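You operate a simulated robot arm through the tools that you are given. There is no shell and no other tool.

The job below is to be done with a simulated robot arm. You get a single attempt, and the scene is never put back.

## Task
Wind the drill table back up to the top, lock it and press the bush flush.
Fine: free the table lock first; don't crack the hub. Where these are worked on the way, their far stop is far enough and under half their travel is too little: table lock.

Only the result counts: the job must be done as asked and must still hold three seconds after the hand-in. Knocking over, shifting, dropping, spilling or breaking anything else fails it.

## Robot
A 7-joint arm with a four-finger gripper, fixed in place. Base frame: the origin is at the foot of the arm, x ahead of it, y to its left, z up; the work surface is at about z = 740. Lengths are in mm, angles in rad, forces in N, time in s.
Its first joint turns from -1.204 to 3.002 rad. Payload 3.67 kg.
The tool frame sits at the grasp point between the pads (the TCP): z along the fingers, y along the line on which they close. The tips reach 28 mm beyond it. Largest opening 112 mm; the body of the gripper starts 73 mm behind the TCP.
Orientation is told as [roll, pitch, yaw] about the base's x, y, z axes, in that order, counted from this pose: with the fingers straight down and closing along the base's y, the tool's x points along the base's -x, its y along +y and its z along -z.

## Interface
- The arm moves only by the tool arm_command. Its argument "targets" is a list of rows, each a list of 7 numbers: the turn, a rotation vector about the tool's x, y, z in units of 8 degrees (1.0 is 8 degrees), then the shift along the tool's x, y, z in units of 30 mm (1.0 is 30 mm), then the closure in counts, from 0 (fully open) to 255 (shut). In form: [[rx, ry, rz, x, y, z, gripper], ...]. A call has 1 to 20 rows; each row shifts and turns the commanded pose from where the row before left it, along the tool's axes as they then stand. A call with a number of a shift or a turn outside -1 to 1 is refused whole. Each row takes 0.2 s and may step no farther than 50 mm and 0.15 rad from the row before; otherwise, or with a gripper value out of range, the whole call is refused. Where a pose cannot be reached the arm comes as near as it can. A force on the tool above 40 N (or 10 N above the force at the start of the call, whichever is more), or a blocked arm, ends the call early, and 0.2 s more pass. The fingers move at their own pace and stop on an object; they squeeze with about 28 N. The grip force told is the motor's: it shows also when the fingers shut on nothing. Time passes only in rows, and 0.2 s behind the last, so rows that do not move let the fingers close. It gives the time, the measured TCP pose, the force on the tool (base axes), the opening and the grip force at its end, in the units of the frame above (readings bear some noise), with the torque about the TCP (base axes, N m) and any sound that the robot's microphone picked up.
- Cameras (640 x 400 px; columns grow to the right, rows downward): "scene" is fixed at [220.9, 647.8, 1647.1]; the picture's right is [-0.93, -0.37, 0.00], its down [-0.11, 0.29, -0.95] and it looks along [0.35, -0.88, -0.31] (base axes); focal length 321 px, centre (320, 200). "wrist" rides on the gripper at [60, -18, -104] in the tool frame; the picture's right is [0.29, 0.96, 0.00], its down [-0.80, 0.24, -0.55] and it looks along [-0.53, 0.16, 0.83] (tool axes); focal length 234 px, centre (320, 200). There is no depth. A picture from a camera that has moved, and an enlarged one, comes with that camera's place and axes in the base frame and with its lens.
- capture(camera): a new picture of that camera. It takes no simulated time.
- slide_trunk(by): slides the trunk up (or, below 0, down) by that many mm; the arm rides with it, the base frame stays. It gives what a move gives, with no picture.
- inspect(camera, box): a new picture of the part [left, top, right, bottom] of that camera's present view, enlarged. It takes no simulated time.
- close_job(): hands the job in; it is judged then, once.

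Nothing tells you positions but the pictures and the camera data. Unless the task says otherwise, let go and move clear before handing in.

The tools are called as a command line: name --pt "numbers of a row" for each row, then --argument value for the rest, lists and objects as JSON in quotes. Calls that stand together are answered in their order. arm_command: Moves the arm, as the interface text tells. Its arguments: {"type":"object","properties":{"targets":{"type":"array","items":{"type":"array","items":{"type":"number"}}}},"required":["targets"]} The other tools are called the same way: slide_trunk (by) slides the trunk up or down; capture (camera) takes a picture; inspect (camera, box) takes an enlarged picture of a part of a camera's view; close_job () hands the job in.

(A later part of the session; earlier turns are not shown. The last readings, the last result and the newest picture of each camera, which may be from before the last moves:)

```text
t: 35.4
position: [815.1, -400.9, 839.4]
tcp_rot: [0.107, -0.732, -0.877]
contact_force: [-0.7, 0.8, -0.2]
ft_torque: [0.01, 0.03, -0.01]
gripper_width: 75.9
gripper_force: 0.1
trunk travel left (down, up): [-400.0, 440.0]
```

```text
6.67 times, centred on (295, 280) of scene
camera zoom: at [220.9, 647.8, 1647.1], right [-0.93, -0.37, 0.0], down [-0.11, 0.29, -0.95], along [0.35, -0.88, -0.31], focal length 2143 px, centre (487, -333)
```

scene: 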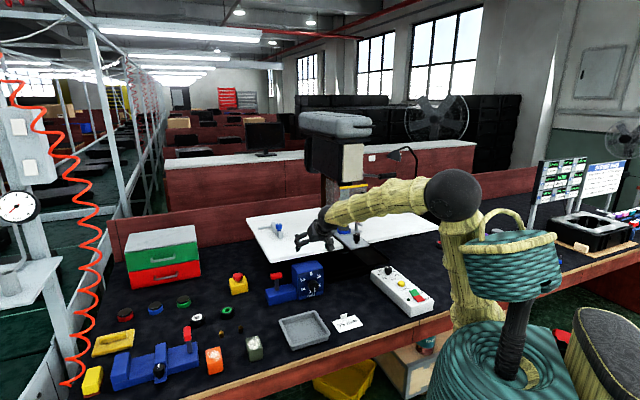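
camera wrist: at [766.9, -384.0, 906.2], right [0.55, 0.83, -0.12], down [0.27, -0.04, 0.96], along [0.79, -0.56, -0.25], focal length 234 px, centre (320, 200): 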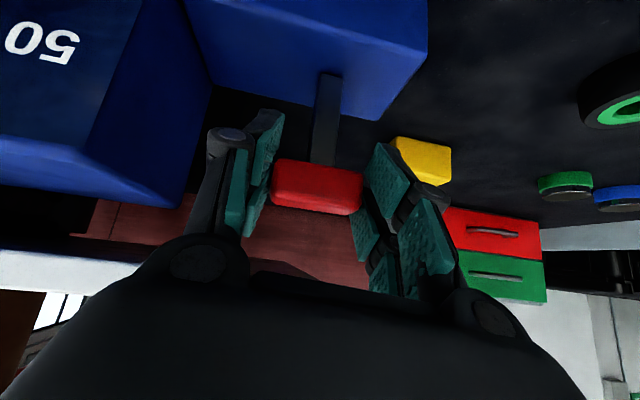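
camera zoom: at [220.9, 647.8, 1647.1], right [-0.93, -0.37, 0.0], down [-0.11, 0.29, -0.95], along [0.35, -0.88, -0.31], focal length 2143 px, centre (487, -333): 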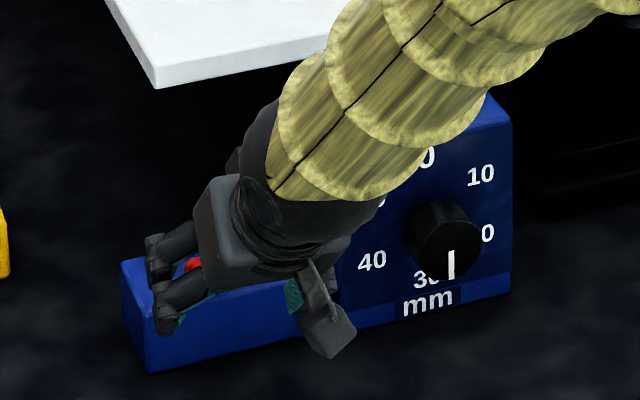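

The lever settled to about 55° when I let go. I'll re-seat the gripper on the bar and carry on to its stop.

arm_command --pt "0 0 0 -0.27 -0.1 0.3 82" --pt "0 0 0 0 0 0.3 82" --pt "0 0 0 0 0 0 255" --pt "0 0 0 0 0 0 255" --pt "0 0 0 0 0 0 255"

inspect --camera "wrist" --box '[180, 60, 460, 260]'

```text
t: 36.6
position: [824.4, -413.4, 830.9]
tcp_rot: [0.107, -0.731, -0.876]
contact_force: [8.1, 6.4, -1.9]
ft_torque: [-0.44, 0.64, 0.32]
gripper_width: 51.9
gripper_force: 45.1
trunk travel left (down, up): [-400.0, 440.0]
```

```text
2.00 times, centred on (320, 160) of wrist
camera zoom: at [729.6, -346.5, 865.9], right [0.55, 0.83, -0.12], down [0.27, -0.05, 0.96], along [0.79, -0.56, -0.25], focal length 468 px, centre (320, 280)
```

zoom: 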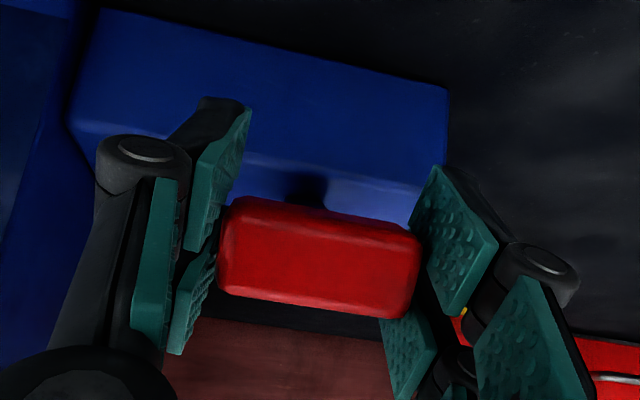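

arm_command --pt "0 0 0 0.22 -0.01 0.07 255" --pt "0 0 0 0.22 -0.01 0.07 255"

arm_command --pt "0 0 0 0.2 -0.02 0.1 255" --pt "0 0 0 0.2 -0.02 0.1 255"

inspect --camera "wrist" --box '[180, 60, 460, 260]'

```text
t: 37.2
position: [820.9, -410.2, 823.6]
tcp_rot: [0.113, -0.741, -0.88]
contact_force: [25.9, -6.1, 26.8]
ft_torque: [-0.98, 0.38, 0.25]
gripper_width: 53.2
gripper_force: 44.9
trunk travel left (down, up): [-400.0, 440.0]
```

```text
t: 37.8
position: [816.8, -405.3, 808.5]
tcp_rot: [0.107, -0.731, -0.875]
contact_force: [31.0, 16.0, 19.3]
ft_torque: [-1.08, 1.07, -0.56]
gripper_width: 51.4
gripper_force: 44.9
trunk travel left (down, up): [-400.0, 440.0]
```

```text
2.00 times, centred on (320, 160) of wrist
camera zoom: at [721.2, -336.2, 842.9], right [0.55, 0.83, -0.12], down [0.27, -0.04, 0.96], along [0.79, -0.56, -0.25], focal length 468 px, centre (320, 280)
```

zoom: 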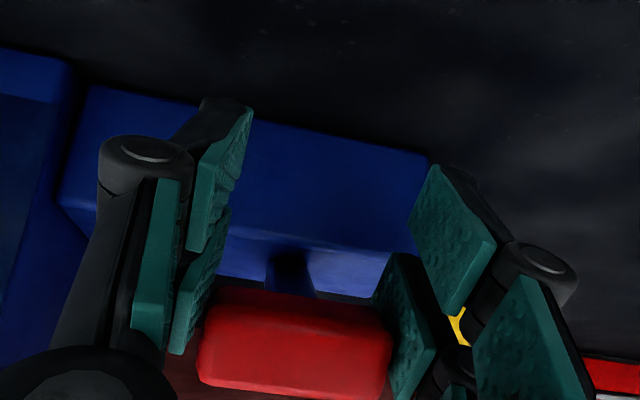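

The bar stopped following and resisted, so the far stop seems to be around 55–60°. I'll open and look.

arm_command --pt "0 0 0 -0.4 0 0 82" --pt "0 0 0 -0.3 0 -0.1 82" --pt "0 0 0 0 0 -0.8 82" --pt "0 0 0 0 0 -0.8 82" --pt "0 0 0 0 0 -0.8 82" --pt "0 0 0 0 0 -0.9 82" --pt "0 0 0 0 0 -0.9 82"

capture --camera "wrist"

inspect --camera "scene" --box '[260, 250, 330, 310]'

```text
t: 39.6
position: [752.7, -392.4, 898.4]
tcp_rot: [0.165, -0.662, -0.963]
contact_force: [0.3, -0.3, 0.2]
ft_torque: [-0.04, -0.02, -0.01]
gripper_width: 76.2
gripper_force: 0.1
trunk travel left (down, up): [-400.0, 440.0]
stopped in row 7: the arm was blocked; the commanded pose is now the measured one
```

```text
taken
camera wrist: at [661.7, -322.4, 940.7], right [0.59, 0.8, -0.05], down [0.27, -0.14, 0.95], along [0.76, -0.58, -0.3], focal length 234 px, centre (320, 200)
```

wrist: 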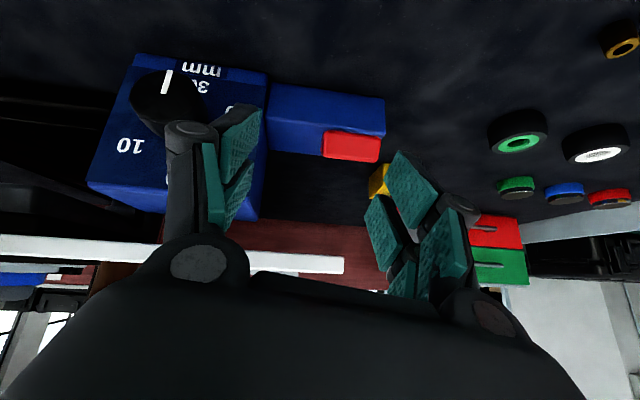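

```text
6.67 times, centred on (295, 280) of scene
camera zoom: at [220.9, 647.8, 1647.1], right [-0.93, -0.37, 0.0], down [-0.11, 0.29, -0.95], along [0.35, -0.88, -0.31], focal length 2143 px, centre (487, -333)
```

zoom: 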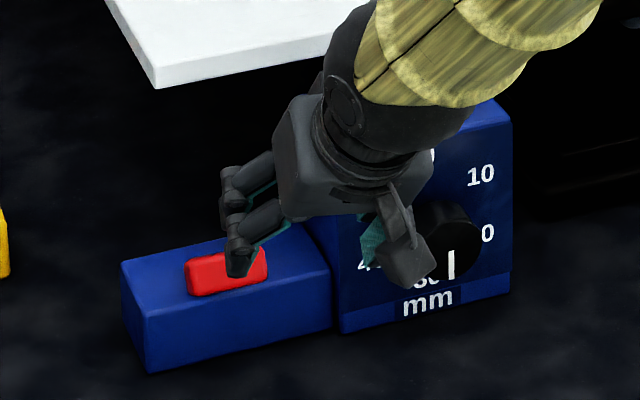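

The lever has swung about 57° to its far stop, so the table should be free. The knob's axis is horizontal, so I need the tool pointing level. I'll raise the hand clear, then lower the trunk so the forearm allows that.

arm_command --pt "0 0 0 -0.36 0.1 -0.91 0" --pt "0 0 0 -0.36 0.1 -0.91 0" --pt "0 0 0 -0.36 0.1 -0.91 0" --pt "0 0 0 -0.36 0.1 -0.91 0" --pt "0 0 0 -0.36 0.1 -0.91 0" --pt "0 0 0 -0.36 0.1 -0.91 0" --pt "0 0 0 -0.36 0.1 -0.91 0"

capture --camera "scene"

```text
t: 41.4
position: [709.4, -375.4, 1078.7]
tcp_rot: [0.211, -0.588, -1.016]
contact_force: [0.0, -0.8, 0.6]
ft_torque: [0.03, 0.01, 0.02]
gripper_width: 111.8
gripper_force: 0.0
trunk travel left (down, up): [-400.0, 440.0]
stopped in row 7: the arm was blocked; the commanded pose is now the measured one
```

```text
taken
```

scene: 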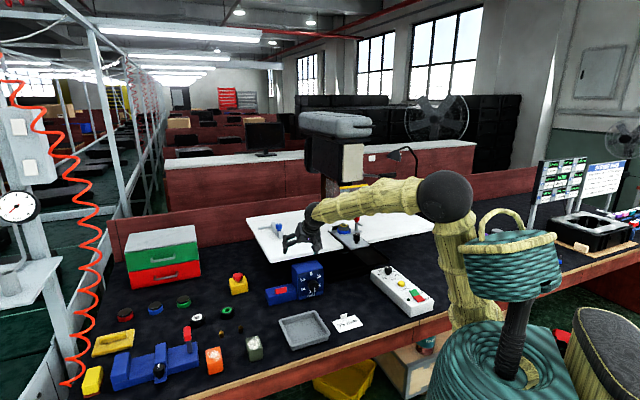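

Retreating tightens the wrist's limit. I'll lower the trunk in steps and bring the hand up relative to it.

slide_trunk --by -150

arm_command --pt "0 0 0 -0.5 0.1 -0.8 0" --pt "0 0 0 -0.5 0.1 -0.8 0" --pt "0 0 0 -0.5 0.1 -0.8 0" --pt "0 0 0 -0.5 0.1 -0.8 0" --pt "0 0 0 -0.5 0.1 -0.8 0"

capture --camera "wrist"

capture --camera "scene"

```text
t: 43.1
position: [710.1, -374.5, 927.7]
tcp_rot: [0.213, -0.588, -1.016]
contact_force: [-0.4, -0.3, -0.3]
ft_torque: [0.01, -0.02, -0.01]
gripper_width: 112.1
gripper_force: 0.1
trunk travel left (down, up): [-250.0, 590.0]
```

```text
t: 44.5
position: [695.3, -404.0, 1057.4]
tcp_rot: [0.261, -0.52, -1.053]
contact_force: [0.3, 0.0, -1.0]
ft_torque: [0.01, 0.0, 0.0]
gripper_width: 112.0
gripper_force: 0.1
trunk travel left (down, up): [-250.0, 590.0]
stopped in row 5: the arm was blocked; the commanded pose is now the measured one
```

```text
taken
camera wrist: at [607.1, -339.0, 1111.0], right [0.62, 0.78, 0.07], down [0.27, -0.3, 0.91], along [0.74, -0.55, -0.4], focal length 234 px, centre (320, 200)
```

wrist: 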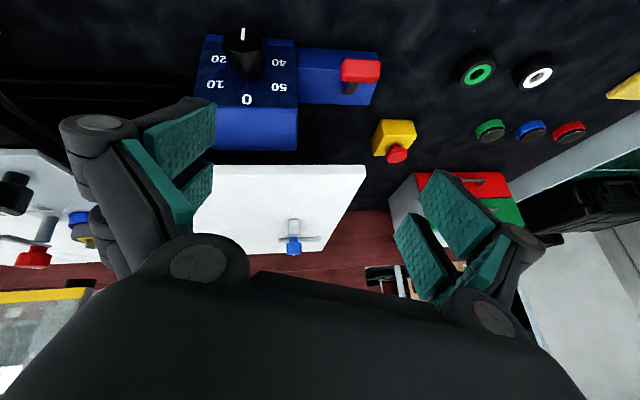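

```text
taken
```

scene: 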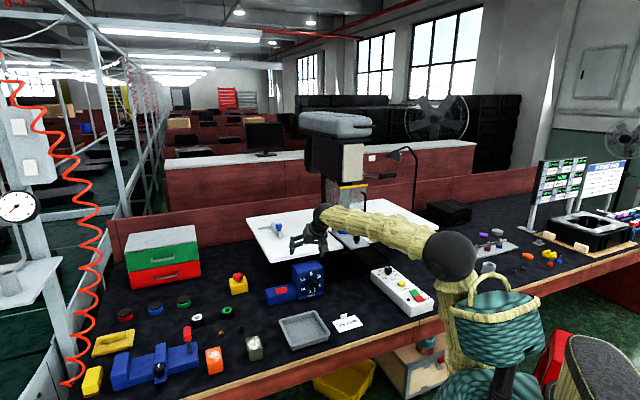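

The hand still points steeply down. The tilt limit seems to depend on the roll, so I'll roll the camera to the left side and pitch up again.

arm_command --pt "0 0 0.99 0 0 0 0" --pt "0 0 0.99 0 0 0 0" --pt "0 0 0.99 0 0 0 0" --pt "0 0 0.99 0 0 0 0" --pt "0 0 0.99 0 0 0 0" --pt "0 0 0.99 0 0 0 0" --pt "0 0 0.99 0 0 0 0" --pt "0 0 0.5 0 0 0 0" --pt "-0.95 -0.28 -0.12 0 0 0 0" --pt "-0.95 -0.28 -0.12 0 0 0 0" --pt "-0.95 -0.28 -0.12 0 0 0 0" --pt "-0.95 -0.28 -0.12 0 0 0 0" --pt "-0.95 -0.28 -0.12 0 0 0 0" --pt "-0.95 -0.28 -0.12 0 0 0 0"

capture --camera "wrist"

capture --camera "scene"

```text
t: 47.7
position: [721.1, -466.3, 1022.3]
tcp_rot: [1.271, -0.192, -2.183]
contact_force: [0.1, 0.2, 1.0]
ft_torque: [-0.01, 0.02, -0.01]
gripper_width: 111.9
gripper_force: 0.0
out of reach, approached as far as the arm can: row 10, 11, 12, 13
trunk travel left (down, up): [-250.0, 590.0]
stopped in row 14: the arm was blocked; the commanded pose is now the measured one
```

```text
taken
camera wrist: at [670.1, -355.7, 1024.4], right [0.49, 0.21, 0.84], down [-0.78, -0.32, 0.54], along [0.38, -0.93, 0.01], focal length 234 px, centre (320, 200)
```

wrist: 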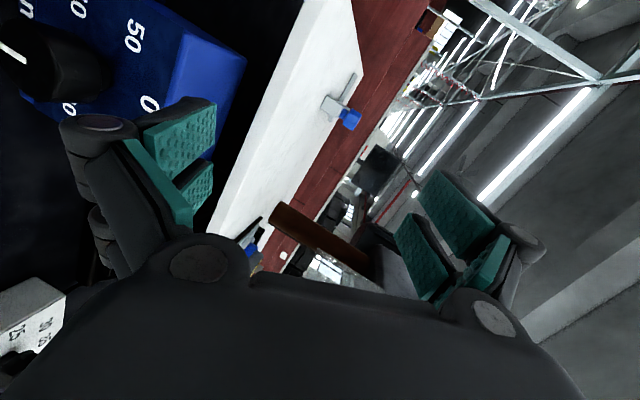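

```text
taken
```

scene: 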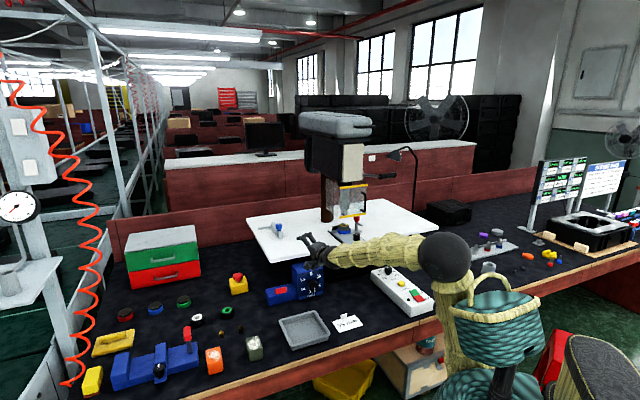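

The tool is now only 17° below level. I'll back off from the box and lower the trunk to knob height.

arm_command --pt "0 0 0 0 0 -0.8 0" --pt "0 0 0 0 0 -0.8 0" --pt "0 0 0 0 0 -0.8 0"

slide_trunk --by -150

capture --camera "wrist"

capture --camera "scene"

```text
t: 48.7
position: [694.6, -481.8, 1009.8]
tcp_rot: [1.218, -0.11, -2.192]
contact_force: [0.5, -0.5, 0.1]
ft_torque: [0.0, -0.01, 0.02]
gripper_width: 112.1
gripper_force: 0.1
out of reach, approached as far as the arm can: row 2, 3
trunk travel left (down, up): [-250.0, 590.0]
stopped in row 3: the arm was blocked; the commanded pose is now the measured one
```

```text
t: 50.5
position: [693.8, -479.2, 859.8]
tcp_rot: [1.219, -0.109, -2.192]
contact_force: [0.4, -0.1, 0.7]
ft_torque: [0.02, -0.03, 0.02]
gripper_width: 112.0
gripper_force: 0.0
trunk travel left (down, up): [-100.0, 740.0]
```

```text
taken
camera wrist: at [645.7, -369.4, 871.9], right [0.49, 0.12, 0.86], down [-0.79, -0.35, 0.5], along [0.36, -0.93, -0.08], focal length 234 px, centre (320, 200)
```

wrist: 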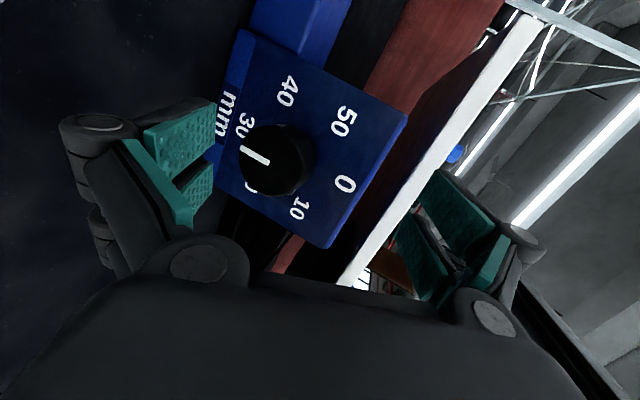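

```text
taken
```

scene: 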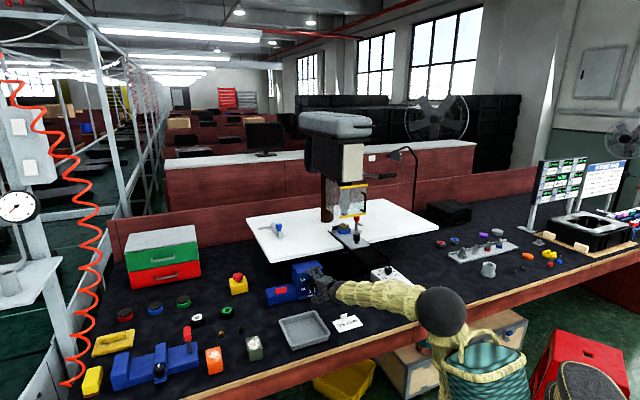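

I have a good view of the dial, whose pointer is just short of 30. The knob centre is at about (713,-516,818). I'll level the tool further and line up with the knob.

arm_command --pt "-0.95 -0.15 -0.1 -0.2 -0.4 0 0" --pt "-0.95 -0.15 -0.1 -0.2 -0.4 0 0"

capture --camera "wrist"

```text
t: 51.1
position: [681.0, -486.4, 838.5]
tcp_rot: [1.493, -0.153, -2.228]
contact_force: [-0.1, 0.6, 0.3]
ft_torque: [0.02, 0.01, 0.02]
gripper_width: 111.9
gripper_force: 0.1
trunk travel left (down, up): [-100.0, 740.0]
```

```text
taken
camera wrist: at [632.5, -376.7, 819.4], right [0.32, 0.3, 0.9], down [-0.88, -0.26, 0.4], along [0.36, -0.92, 0.17], focal length 234 px, centre (320, 200)
```

wrist: 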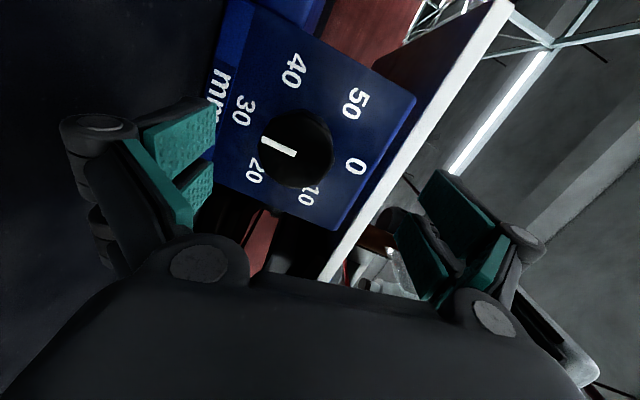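

The tool is nearly level now. I'll correct the last few degrees and centre on the knob.

arm_command --pt "-0.43 -0.9 0 0.1 -0.58 0 0" --pt "0 0 0 0 0 0 0"

capture --camera "wrist"

```text
t: 51.7
position: [670.9, -507.6, 814.6]
tcp_rot: [1.532, -0.089, -2.364]
contact_force: [-3.0, 8.3, 12.2]
ft_torque: [1.07, 0.51, -0.08]
gripper_width: 110.8
gripper_force: 0.0
trunk travel left (down, up): [-100.0, 740.0]
```

```text
taken
camera wrist: at [638.9, -391.7, 794.8], right [0.29, 0.23, 0.93], down [-0.93, -0.15, 0.33], along [0.22, -0.96, 0.17], focal length 234 px, centre (320, 200)
```

wrist: 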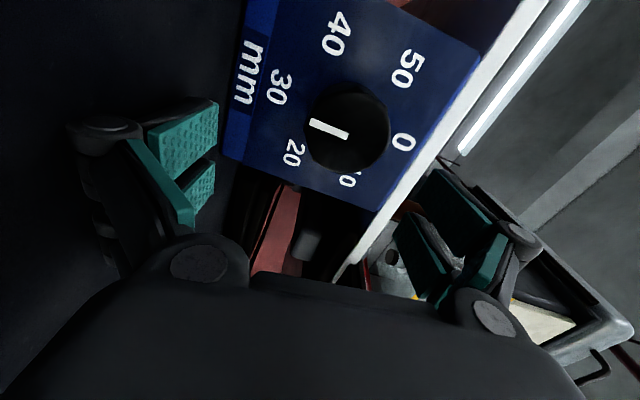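

The lower finger is touching the bench with about 12 N. I'll lift and narrow the gripper.

arm_command --pt "0 0 0 0 0.5 0 0" --pt "0 0 0 0 0 0 105" --pt "0 0 0 0 0 0 105"

capture --camera "wrist"

inspect --camera "scene" --box '[270, 220, 390, 340]'

```text
t: 52.7
position: [677.7, -507.7, 817.4]
tcp_rot: [1.525, -0.123, -2.369]
contact_force: [-0.3, -0.1, -0.6]
ft_torque: [0.0, 0.02, 0.0]
gripper_width: 66.0
gripper_force: 0.1
trunk travel left (down, up): [-100.0, 740.0]
stopped in row 3: the arm was blocked; the commanded pose is now the measured one
```

```text
taken
camera wrist: at [644.6, -392.2, 796.9], right [0.32, 0.25, 0.91], down [-0.92, -0.14, 0.36], along [0.22, -0.96, 0.19], focal length 234 px, centre (320, 200)
```

wrist: 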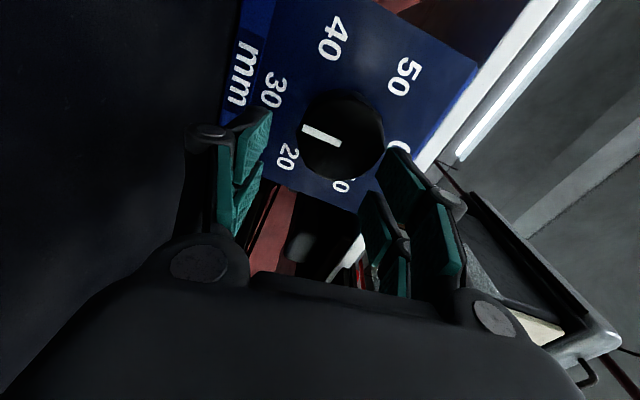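

```text
3.33 times, centred on (330, 280) of scene
camera zoom: at [220.9, 647.8, 1647.1], right [-0.93, -0.37, 0.0], down [-0.11, 0.29, -0.95], along [0.35, -0.88, -0.31], focal length 1071 px, centre (287, -67)
```

zoom: 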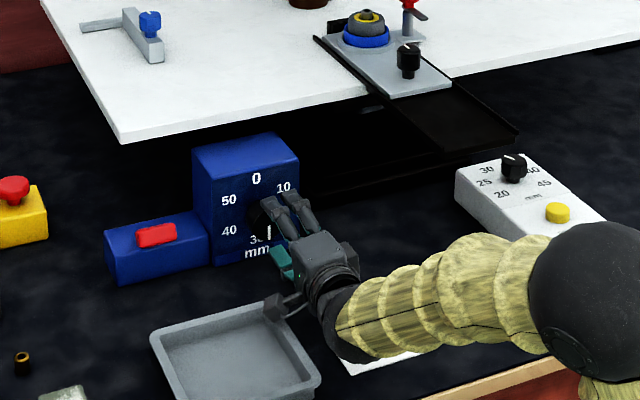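

The fingers are above and below the knob's level, with the knob offset sideways by about 23 mm. I'll slide over, advance and close on it.

arm_command --pt "0 0 0 0.4 0.06 0 105" --pt "0 0 0 0.36 0.06 0 105" --pt "0 0 0 0 0 0.4 105" --pt "0 0 0 0 0 0.35 105"

capture --camera "wrist"

```text
t: 53.7
position: [711.0, -505.8, 819.3]
tcp_rot: [1.529, -0.127, -2.37]
contact_force: [0.7, -1.0, -0.1]
ft_torque: [0.03, -0.02, -0.02]
gripper_width: 66.0
gripper_force: 0.1
trunk travel left (down, up): [-100.0, 740.0]
```

```text
taken
camera wrist: at [677.7, -390.3, 797.9], right [0.32, 0.25, 0.91], down [-0.92, -0.14, 0.36], along [0.22, -0.96, 0.19], focal length 234 px, centre (320, 200)
```

wrist: 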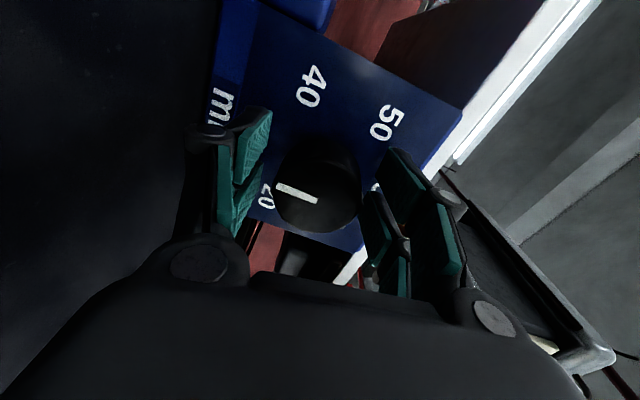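

The knob is centred between the pads. I'll close on it, take a reference picture of the table, then try a small turn to learn which way raises it.

arm_command --pt "0 0 0 0 0 0 255" --pt "0 0 0 0 0 0 255"

inspect --camera "scene" --box '[240, 200, 300, 270]'

arm_command --pt "0 0 0.7 0 0 0 255" --pt "0 0 0.7 0 0 0 255" --pt "0 0 0.7 0 0 0 255"

inspect --camera "scene" --box '[240, 200, 300, 270]'

capture --camera "wrist"

```text
t: 54.3
position: [711.5, -505.4, 820.1]
tcp_rot: [1.531, -0.126, -2.369]
contact_force: [5.0, -2.2, 6.6]
ft_torque: [-1.04, -0.99, 0.29]
gripper_width: 46.9
gripper_force: 45.0
trunk travel left (down, up): [-100.0, 740.0]
```

```text
5.71 times, centred on (270, 235) of scene
camera zoom: at [220.9, 647.8, 1647.1], right [-0.93, -0.37, 0.0], down [-0.11, 0.29, -0.95], along [0.35, -0.88, -0.31], focal length 1837 px, centre (606, 0)
```

zoom: 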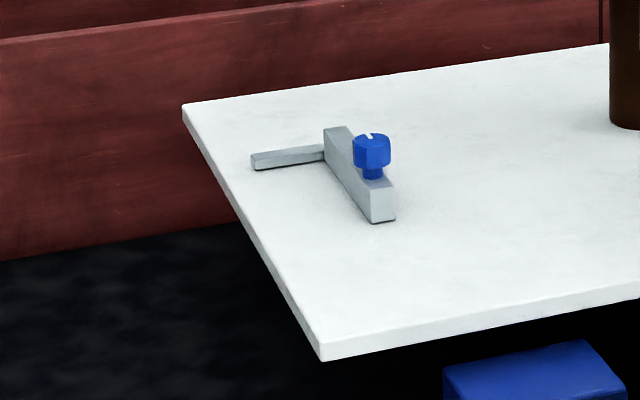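

```text
t: 55.1
position: [710.0, -506.1, 820.4]
tcp_rot: [1.533, 0.17, -2.381]
contact_force: [17.6, -11.9, 23.8]
ft_torque: [-0.89, -0.76, 0.7]
gripper_width: 46.7
gripper_force: 44.7
trunk travel left (down, up): [-100.0, 740.0]
```

```text
5.71 times, centred on (270, 235) of scene
camera zoom: at [220.9, 647.8, 1647.1], right [-0.93, -0.37, 0.0], down [-0.11, 0.29, -0.95], along [0.35, -0.88, -0.31], focal length 1837 px, centre (606, 0)
```

zoom: 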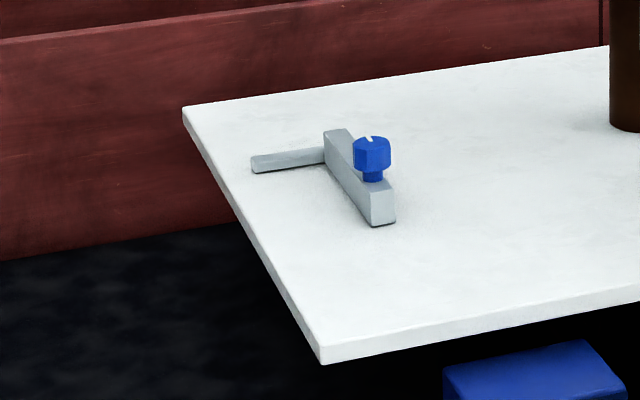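

```text
taken
camera wrist: at [681.5, -387.5, 817.6], right [0.11, 0.06, 0.99], down [-0.98, -0.18, 0.12], along [0.18, -0.98, 0.04], focal length 234 px, centre (320, 200)
```

wrist: 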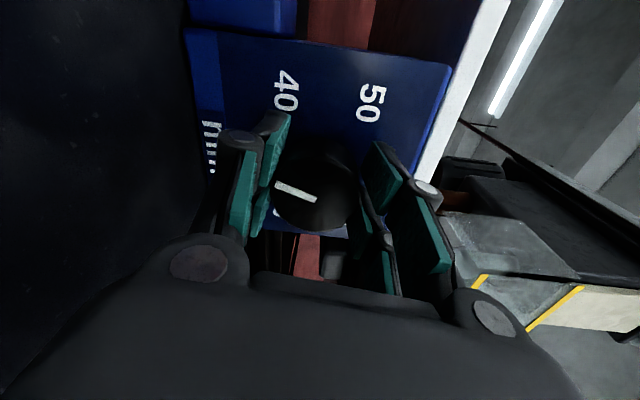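

Turning clockwise lowered the table by about 3 mm. So the dial shows mm below the top, and I need to wind counter-clockwise to 0. I'll see how far I can go that way in this grip.

arm_command --pt "0 0 -0.8 0 0 0 255" --pt "0 0 -0.8 0 0 0 255" --pt "0 0 -0.8 0 0 0 255" --pt "0 0 -0.8 0 0 0 255" --pt "0 0 -0.8 0 0 0 255" --pt "0 0 -0.8 0 0 0 255" --pt "0 0 -0.8 0 0 0 255"

capture --camera "wrist"

inspect --camera "scene" --box '[240, 200, 300, 270]'

```text
t: 56.7
position: [708.9, -506.6, 819.6]
tcp_rot: [1.518, -0.613, -2.343]
contact_force: [-0.9, -5.1, 17.1]
ft_torque: [-1.16, -1.2, -0.32]
gripper_width: 46.6
gripper_force: 44.8
trunk travel left (down, up): [-100.0, 740.0]
```

```text
taken
camera wrist: at [661.8, -403.0, 773.9], right [0.59, 0.53, 0.61], down [-0.73, 0.02, 0.68], along [0.35, -0.85, 0.4], focal length 234 px, centre (320, 200)
```

wrist: 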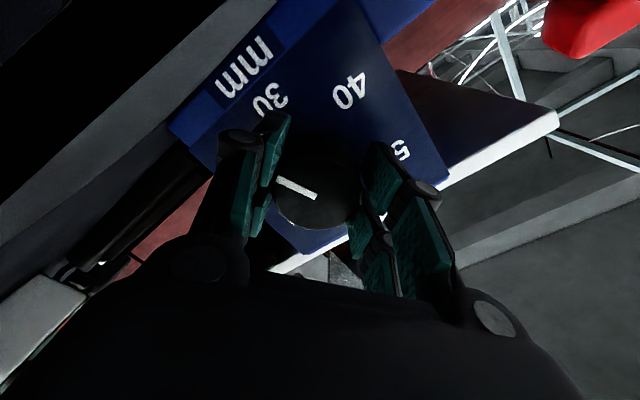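

```text
5.71 times, centred on (270, 235) of scene
camera zoom: at [220.9, 647.8, 1647.1], right [-0.93, -0.37, 0.0], down [-0.11, 0.29, -0.95], along [0.35, -0.88, -0.31], focal length 1837 px, centre (606, 0)
```

zoom: 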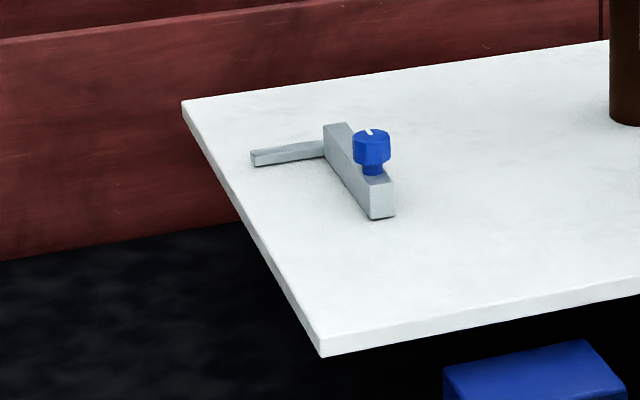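

It works: the table rose. The camera is getting close to the bench, so I'll open, roll the hand back clockwise around the knob and take a fresh grip.

arm_command --pt "0 0 0 0 0 0 100" --pt "0 0 0 0 0 0 100" --pt "0 0 0.99 0 0 0 100" --pt "0 0 0.99 0 0 0 100" --pt "0 0 0.99 0 0 0 100" --pt "0 0 0.99 0 0 0 100" --pt "0 0 0.99 0 0 0 100" --pt "0 0 0.99 0 0 0 100"

capture --camera "wrist"

```text
t: 58.5
position: [708.3, -507.5, 818.3]
tcp_rot: [1.528, 0.217, -2.382]
contact_force: [0.5, -0.8, -0.1]
ft_torque: [0.04, 0.03, -0.02]
gripper_width: 68.1
gripper_force: 0.0
trunk travel left (down, up): [-100.0, 740.0]
```

```text
taken
camera wrist: at [680.8, -388.2, 818.3], right [0.08, 0.02, 1.0], down [-0.98, -0.18, 0.09], along [0.18, -0.98, 0.01], focal length 234 px, centre (320, 200)
```

wrist: 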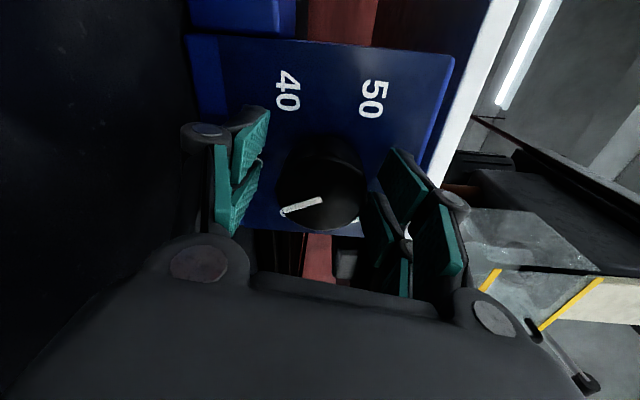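

arm_command --pt "0 0 0.99 0 0 0 100" --pt "0 0 0.99 0 0 0 100" --pt "0 0 0.99 0 0 0 100" --pt "0 0 0.99 0 0 0 100" --pt "0 0 0.99 0 0 0 100" --pt "0 0 0.99 0 0 0 100" --pt "0 0 0.99 0 0 0 100" --pt "0 0 0.99 0 0 0 100" --pt "0 0 0.99 0 0 0 100" --pt "0 0 0.99 0 0 0 100"

capture --camera "wrist"

inspect --camera "scene" --box '[260, 230, 380, 330]'

```text
t: 60.7
position: [709.7, -505.9, 817.8]
tcp_rot: [-0.602, 1.517, 1.736]
contact_force: [0.3, -0.2, 0.8]
ft_torque: [0.01, 0.01, 0.02]
gripper_width: 68.3
gripper_force: 0.0
trunk travel left (down, up): [-100.0, 740.0]
```

```text
taken
camera wrist: at [650.0, -422.3, 882.5], right [-0.69, -0.68, 0.26], down [-0.56, 0.27, -0.78], along [0.46, -0.68, -0.57], focal length 234 px, centre (320, 200)
```

wrist: 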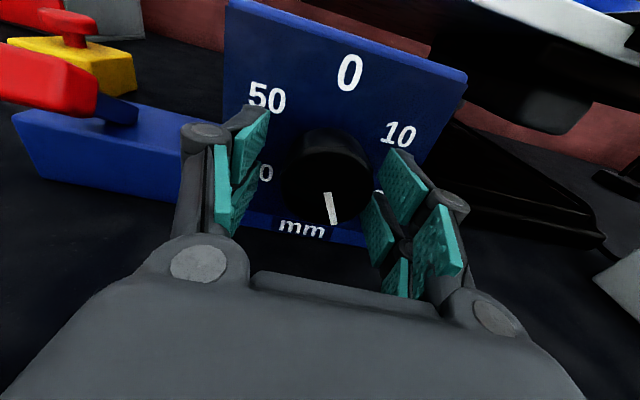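

```text
4.00 times, centred on (320, 280) of scene
camera zoom: at [220.9, 647.8, 1647.1], right [-0.93, -0.37, 0.0], down [-0.11, 0.29, -0.95], along [0.35, -0.88, -0.31], focal length 1286 px, centre (320, -120)
```

zoom: 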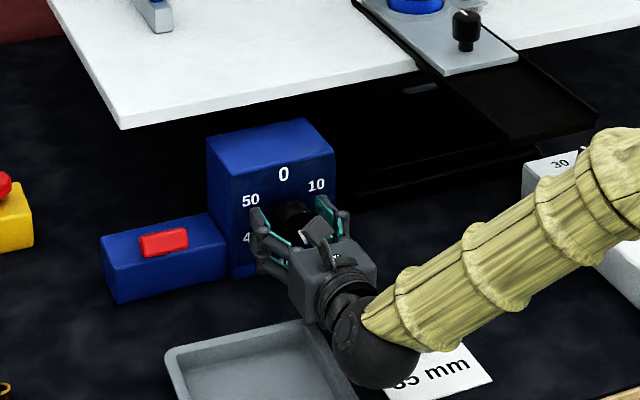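

Hand is upright now, with room to wind about 140° counter-clockwise. I'll go slightly further back, grip and start winding.

arm_command --pt "0 0 0.99 0 0 0 100" --pt "0 0 0.9 0 0 0 100" --pt "0 0 0 0 0 0 255" --pt "0 0 0 0 0 0 255" --pt "0 0 0 0 0 0 255"

capture --camera "wrist"

```text
t: 61.9
position: [707.9, -508.0, 817.7]
tcp_rot: [-1.42, 1.276, 0.908]
contact_force: [-15.2, -3.1, -6.0]
ft_torque: [-0.27, -0.36, 0.52]
gripper_width: 46.0
gripper_force: 44.7
trunk travel left (down, up): [-100.0, 740.0]
```

```text
taken
camera wrist: at [637.1, -435.1, 884.6], right [-0.72, -0.69, 0.0], down [-0.41, 0.42, -0.81], along [0.56, -0.58, -0.59], focal length 234 px, centre (320, 200)
```

wrist: 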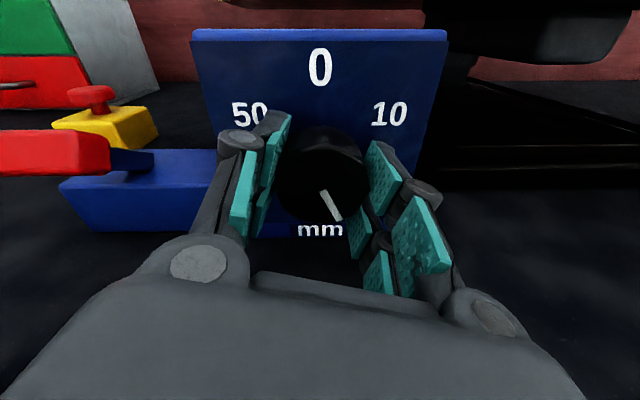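

The pointer reads about 25. Now winding counter-clockwise.

arm_command --pt "0 0 -0.9 0 0 0 255" --pt "0 0 -0.9 0 0 0 255" --pt "0 0 -0.9 0 0 0 255" --pt "0 0 -0.9 0 0 0 255" --pt "0 0 -0.9 0 0 0 255" --pt "0 0 -0.9 0 0 0 255" --pt "0 0 -0.9 0 0 0 255" --pt "0 0 -0.9 0 0 0 255"

capture --camera "wrist"

inspect --camera "scene" --box '[260, 210, 380, 330]'

```text
t: 63.8
position: [706.4, -508.9, 819.2]
tcp_rot: [1.509, 0.863, -2.428]
contact_force: [-23.4, -8.7, 1.7]
ft_torque: [0.07, 0.07, -1.45]
gripper_width: 45.6
gripper_force: 44.5
trunk travel left (down, up): [-100.0, 740.0]
stopped in row 8: the force on the tool passed its limit at 40 N (the readings are from after the stop); the commanded pose is now the measured one
```

```text
taken
camera wrist: at [673.5, -398.5, 857.3], right [-0.37, -0.4, 0.84], down [-0.9, -0.07, -0.43], along [0.23, -0.92, -0.33], focal length 234 px, centre (320, 200)
```

wrist: 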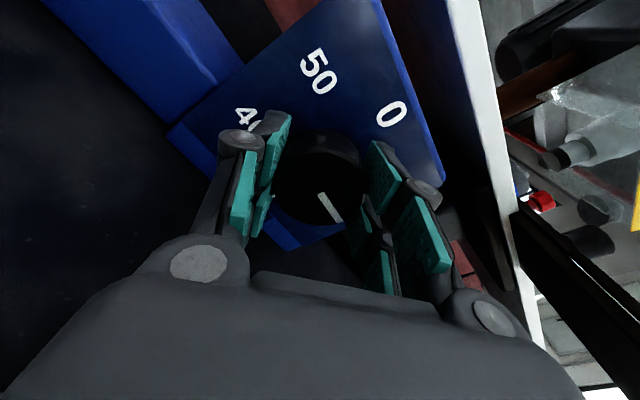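

```text
3.33 times, centred on (320, 270) of scene
camera zoom: at [220.9, 647.8, 1647.1], right [-0.93, -0.37, 0.0], down [-0.11, 0.29, -0.95], along [0.35, -0.88, -0.31], focal length 1071 px, centre (320, -33)
```

zoom: 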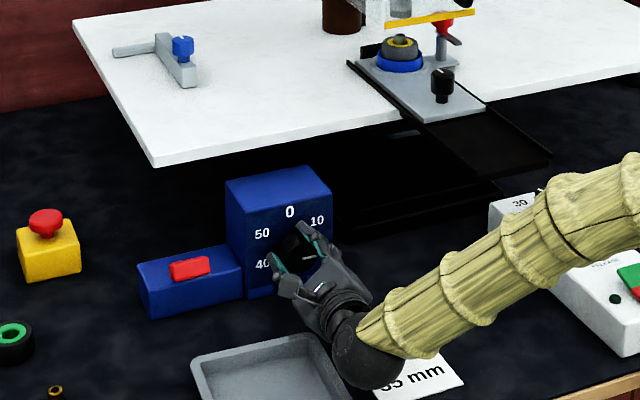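

The table is rising well; it stopped on side load from a slightly off-centre grip. I'll open, re-centre a few mm and close again.

arm_command --pt "0 0 0 0 0 0 120" --pt "0 0 0 -0.08 0.09 0 120" --pt "0 0 0 0 0 0 255" --pt "0 0 0 0 0 0 255"

capture --camera "wrist"

```text
t: 64.8
position: [705.5, -509.0, 819.2]
tcp_rot: [1.508, 0.858, -2.424]
contact_force: [-4.8, 7.0, -1.3]
ft_torque: [-0.35, -0.32, 0.06]
gripper_width: 46.3
gripper_force: 44.7
trunk travel left (down, up): [-100.0, 740.0]
```

```text
taken
camera wrist: at [672.3, -398.4, 856.7], right [-0.36, -0.4, 0.84], down [-0.9, -0.07, -0.42], along [0.23, -0.91, -0.33], focal length 234 px, centre (320, 200)
```

wrist: 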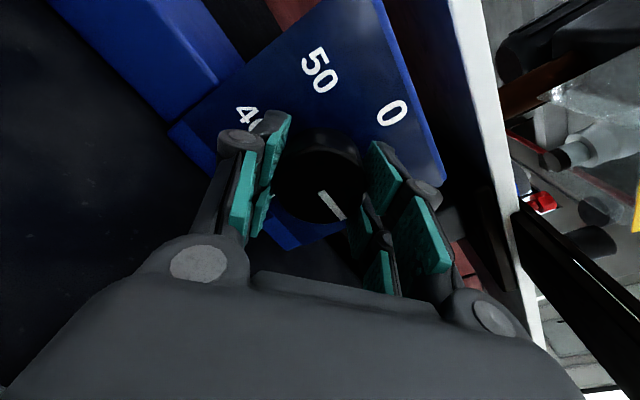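

arm_command --pt "0 0 -0.8 0 0 0 255" --pt "0 0 -0.8 0 0 0 255" --pt "0 0 -0.8 0 0 0 255" --pt "0 0 -0.8 0 0 0 255" --pt "0 0 -0.8 0 0 0 255" --pt "0 0 -0.8 0 0 0 255" --pt "0 0 -0.8 0 0 0 255" --pt "0 0 -0.8 0 0 0 255"

capture --camera "wrist"

inspect --camera "scene" --box '[260, 210, 380, 330]'

```text
t: 66.6
position: [706.5, -509.8, 821.1]
tcp_rot: [1.531, -0.038, -2.373]
contact_force: [1.4, 4.4, 6.4]
ft_torque: [-0.79, -0.78, -0.61]
gripper_width: 46.0
gripper_force: 45.0
trunk travel left (down, up): [-100.0, 740.0]
```

```text
taken
camera wrist: at [675.9, -393.1, 804.2], right [0.26, 0.2, 0.95], down [-0.94, -0.15, 0.29], along [0.2, -0.97, 0.15], focal length 234 px, centre (320, 200)
```

wrist: 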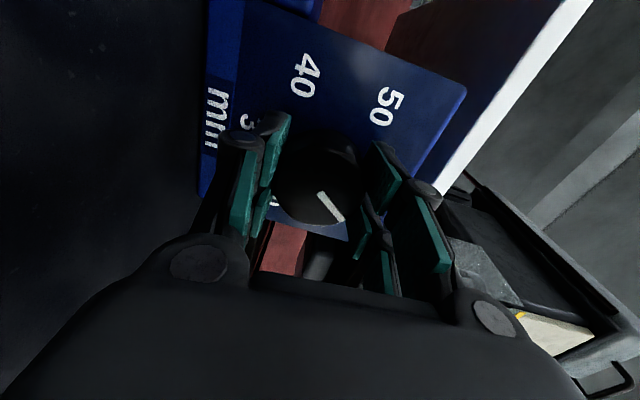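

```text
3.33 times, centred on (320, 270) of scene
camera zoom: at [220.9, 647.8, 1647.1], right [-0.93, -0.37, 0.0], down [-0.11, 0.29, -0.95], along [0.35, -0.88, -0.31], focal length 1071 px, centre (320, -33)
```

zoom: 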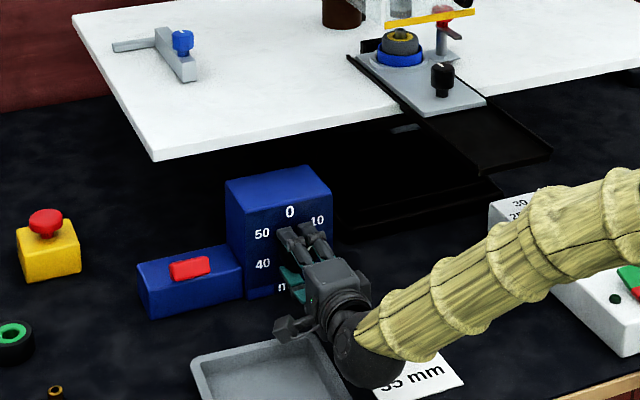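

The pointer is around 7–8. I'll continue about 45° more toward 0.

arm_command --pt "0 0 -0.8 0 0 0 255" --pt "0 0 -0.8 0 0 0 255" --pt "0 0 -0.8 0 0 0 255" --pt "0 0 -0.8 0 0 0 255" --pt "0 0 -0.8 0 0 0 255"

capture --camera "wrist"

inspect --camera "scene" --box '[240, 200, 300, 270]'

```text
t: 67.8
position: [706.7, -509.4, 819.4]
tcp_rot: [1.526, -0.593, -2.349]
contact_force: [18.1, -3.7, 20.0]
ft_torque: [-1.08, -1.07, -0.17]
gripper_width: 45.8
gripper_force: 45.4
trunk travel left (down, up): [-100.0, 740.0]
```

```text
taken
camera wrist: at [661.4, -405.4, 776.0], right [0.57, 0.52, 0.63], down [-0.75, 0.02, 0.67], along [0.34, -0.85, 0.4], focal length 234 px, centre (320, 200)
```

wrist: 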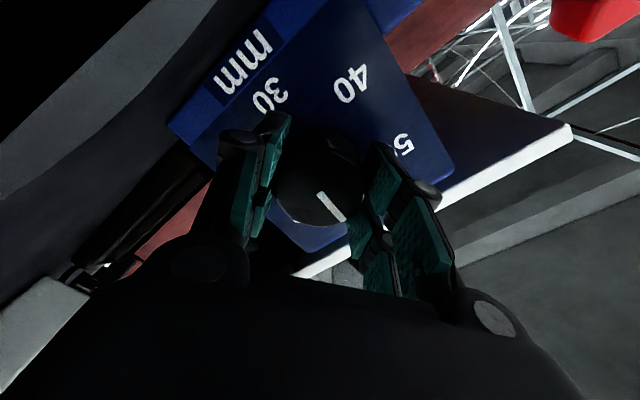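

```text
5.71 times, centred on (270, 235) of scene
camera zoom: at [220.9, 647.8, 1647.1], right [-0.93, -0.37, 0.0], down [-0.11, 0.29, -0.95], along [0.35, -0.88, -0.31], focal length 1837 px, centre (606, 0)
```

zoom: 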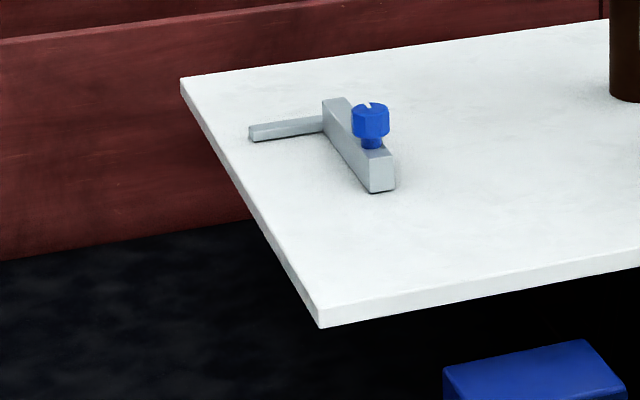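

The table has come up nearly the whole amount. I'll turn a little further to reach the top stop.

arm_command --pt "0 0 -0.7 0 0 0 255" --pt "0 0 -0.7 0 0 0 255"

capture --camera "wrist"

inspect --camera "scene" --box '[240, 200, 300, 270]'

```text
t: 68.4
position: [705.9, -508.7, 821.3]
tcp_rot: [1.52, -0.789, -2.34]
contact_force: [16.0, -0.3, 30.4]
ft_torque: [-0.65, -1.81, -0.05]
gripper_width: 46.4
gripper_force: 45.4
trunk travel left (down, up): [-100.0, 740.0]
```

```text
taken
camera wrist: at [652.9, -411.9, 770.0], right [0.65, 0.6, 0.47], down [-0.65, 0.11, 0.75], along [0.4, -0.79, 0.46], focal length 234 px, centre (320, 200)
```

wrist: 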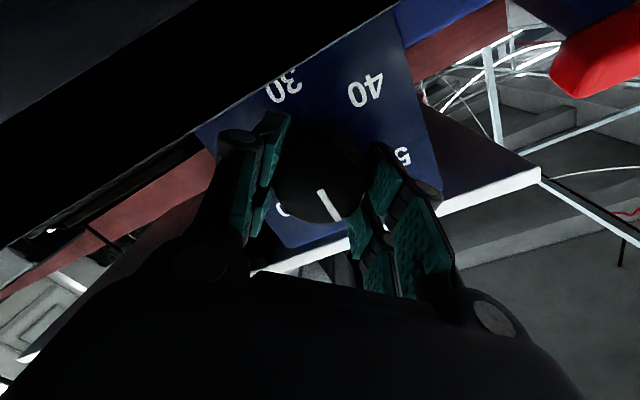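

```text
5.71 times, centred on (270, 235) of scene
camera zoom: at [220.9, 647.8, 1647.1], right [-0.93, -0.37, 0.0], down [-0.11, 0.29, -0.95], along [0.35, -0.88, -0.31], focal length 1837 px, centre (606, 0)
```

zoom: 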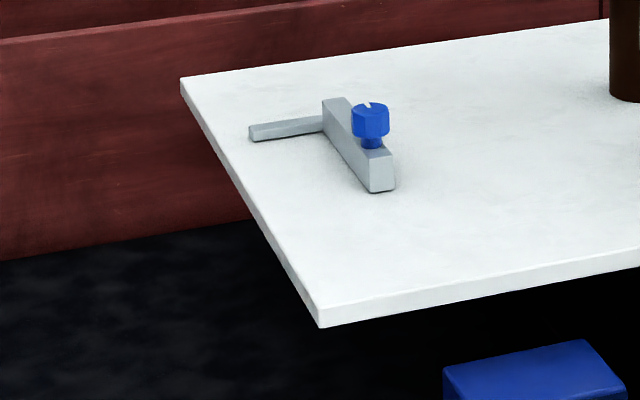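

The table no longer rises and the knob slips in the grip, so it's at the top. I'll release, roll back and withdraw to check the dial.

arm_command --pt "0 0 0 0 0 0 110" --pt "0 0 0 0 0 0 110" --pt "0 0 0.9 0 0 0 100" --pt "0 0 0.9 0 0 0 100" --pt "0 0 0.9 0 0 0 100" --pt "0 0 0.9 0 0 0 100" --pt "0 0 0.9 0 0 0 100" --pt "0 0 0 0 0 -0.8 100" --pt "0 0 0 0 0 -0.8 100" --pt "0 0 0 0 0 -0.8 100"

capture --camera "wrist"

inspect --camera "scene" --box '[260, 210, 380, 330]'

```text
t: 70.6
position: [654.8, -458.8, 821.9]
tcp_rot: [1.528, -0.159, -2.371]
contact_force: [0.7, -0.3, -0.6]
ft_torque: [-0.02, -0.01, 0.01]
gripper_width: 68.3
gripper_force: 0.1
trunk travel left (down, up): [-100.0, 740.0]
```

```text
taken
camera wrist: at [622.3, -343.9, 798.3], right [0.34, 0.27, 0.9], down [-0.91, -0.13, 0.39], along [0.22, -0.95, 0.21], focal length 234 px, centre (320, 200)
```

wrist: 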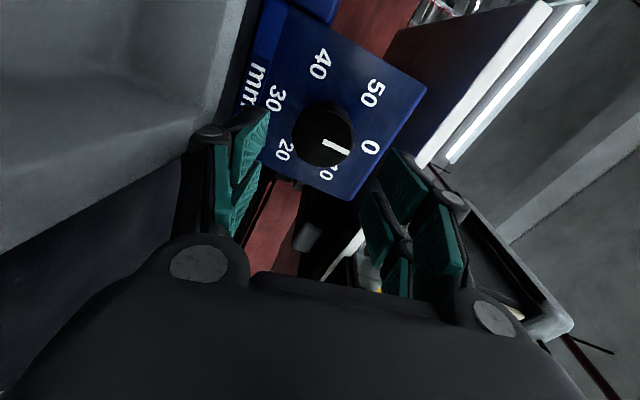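

```text
3.33 times, centred on (320, 270) of scene
camera zoom: at [220.9, 647.8, 1647.1], right [-0.93, -0.37, 0.0], down [-0.11, 0.29, -0.95], along [0.35, -0.88, -0.31], focal length 1071 px, centre (320, -33)
```

zoom: 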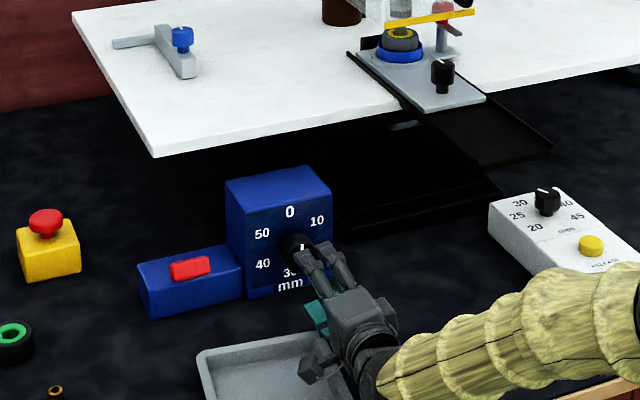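

inspect --camera "wrist" --box '[255, 40, 405, 210]'

inspect --camera "scene" --box '[325, 180, 385, 250]'

```text
2.35 times, centred on (330, 125) of wrist
camera zoom: at [622.3, -343.9, 798.3], right [0.34, 0.27, 0.9], down [-0.91, -0.13, 0.39], along [0.22, -0.95, 0.21], focal length 551 px, centre (296, 376)
```

zoom: 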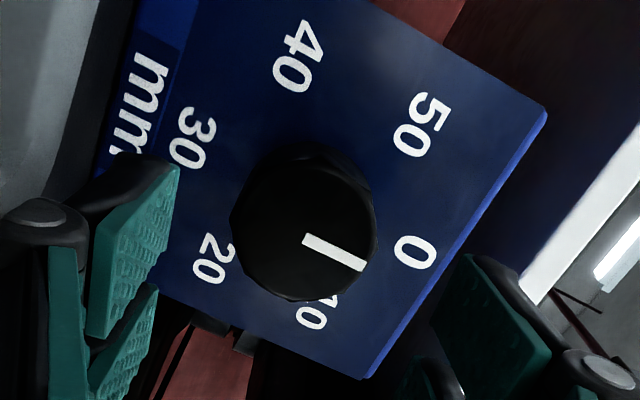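

```text
5.71 times, centred on (355, 215) of scene
camera zoom: at [220.9, 647.8, 1647.1], right [-0.93, -0.37, 0.0], down [-0.11, 0.29, -0.95], along [0.35, -0.88, -0.31], focal length 1837 px, centre (120, 114)
```

zoom: 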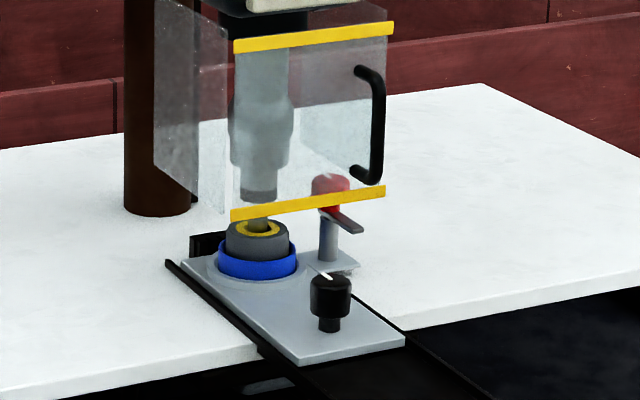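

The dial reads 0 and the table is at the top. Next is the lock. I'll raise the trunk, return to the forward-tilted pose and grip the lever's bar from above again.

slide_trunk --by 200

arm_command --pt "0.97 0.15 0 0 0 0 0" --pt "0.97 0.15 0 0 0 0 0" --pt "0.97 0.15 0 0 0 0 0" --pt "0.97 0.15 0 0 0 0 0" --pt "0.97 0.15 0 0 0 0 0" --pt "0.97 0.15 0 0 0 0 0" --pt "0.97 0.15 0 0 0 0 0"

capture --camera "wrist"

capture --camera "scene"

```text
t: 72.7
position: [655.2, -459.6, 1022.0]
tcp_rot: [1.529, -0.157, -2.367]
contact_force: [-0.4, 0.2, 0.6]
ft_torque: [0.01, -0.04, -0.02]
gripper_width: 67.8
gripper_force: 0.0
trunk travel left (down, up): [-300.0, 540.0]
```

```text
t: 74.5
position: [643.4, -495.7, 1005.3]
tcp_rot: [0.963, -0.107, -2.373]
contact_force: [0.6, -0.4, -0.5]
ft_torque: [0.03, -0.01, 0.02]
gripper_width: 112.3
gripper_force: 0.0
out of reach, approached as far as the arm can: row 4, 5, 6, 7
trunk travel left (down, up): [-300.0, 540.0]
stopped in row 7: the arm was blocked; the commanded pose is now the measured one
```

```text
taken
camera wrist: at [622.2, -382.6, 1042.7], right [0.65, -0.13, 0.75], down [-0.75, -0.28, 0.6], along [0.13, -0.95, -0.28], focal length 234 px, centre (320, 200)
```

wrist: 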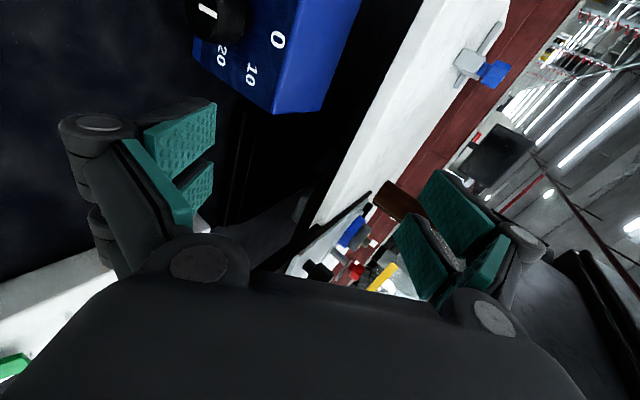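

```text
taken
```

scene: 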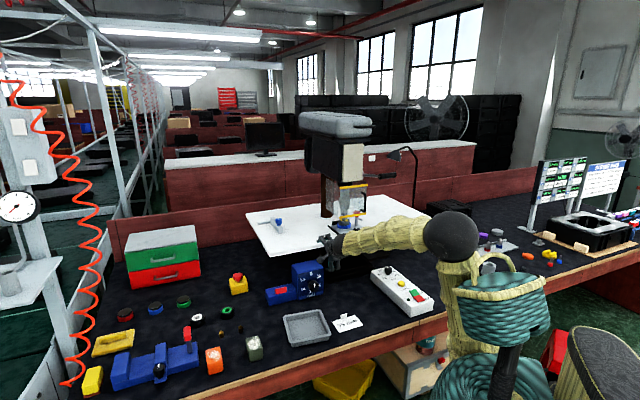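

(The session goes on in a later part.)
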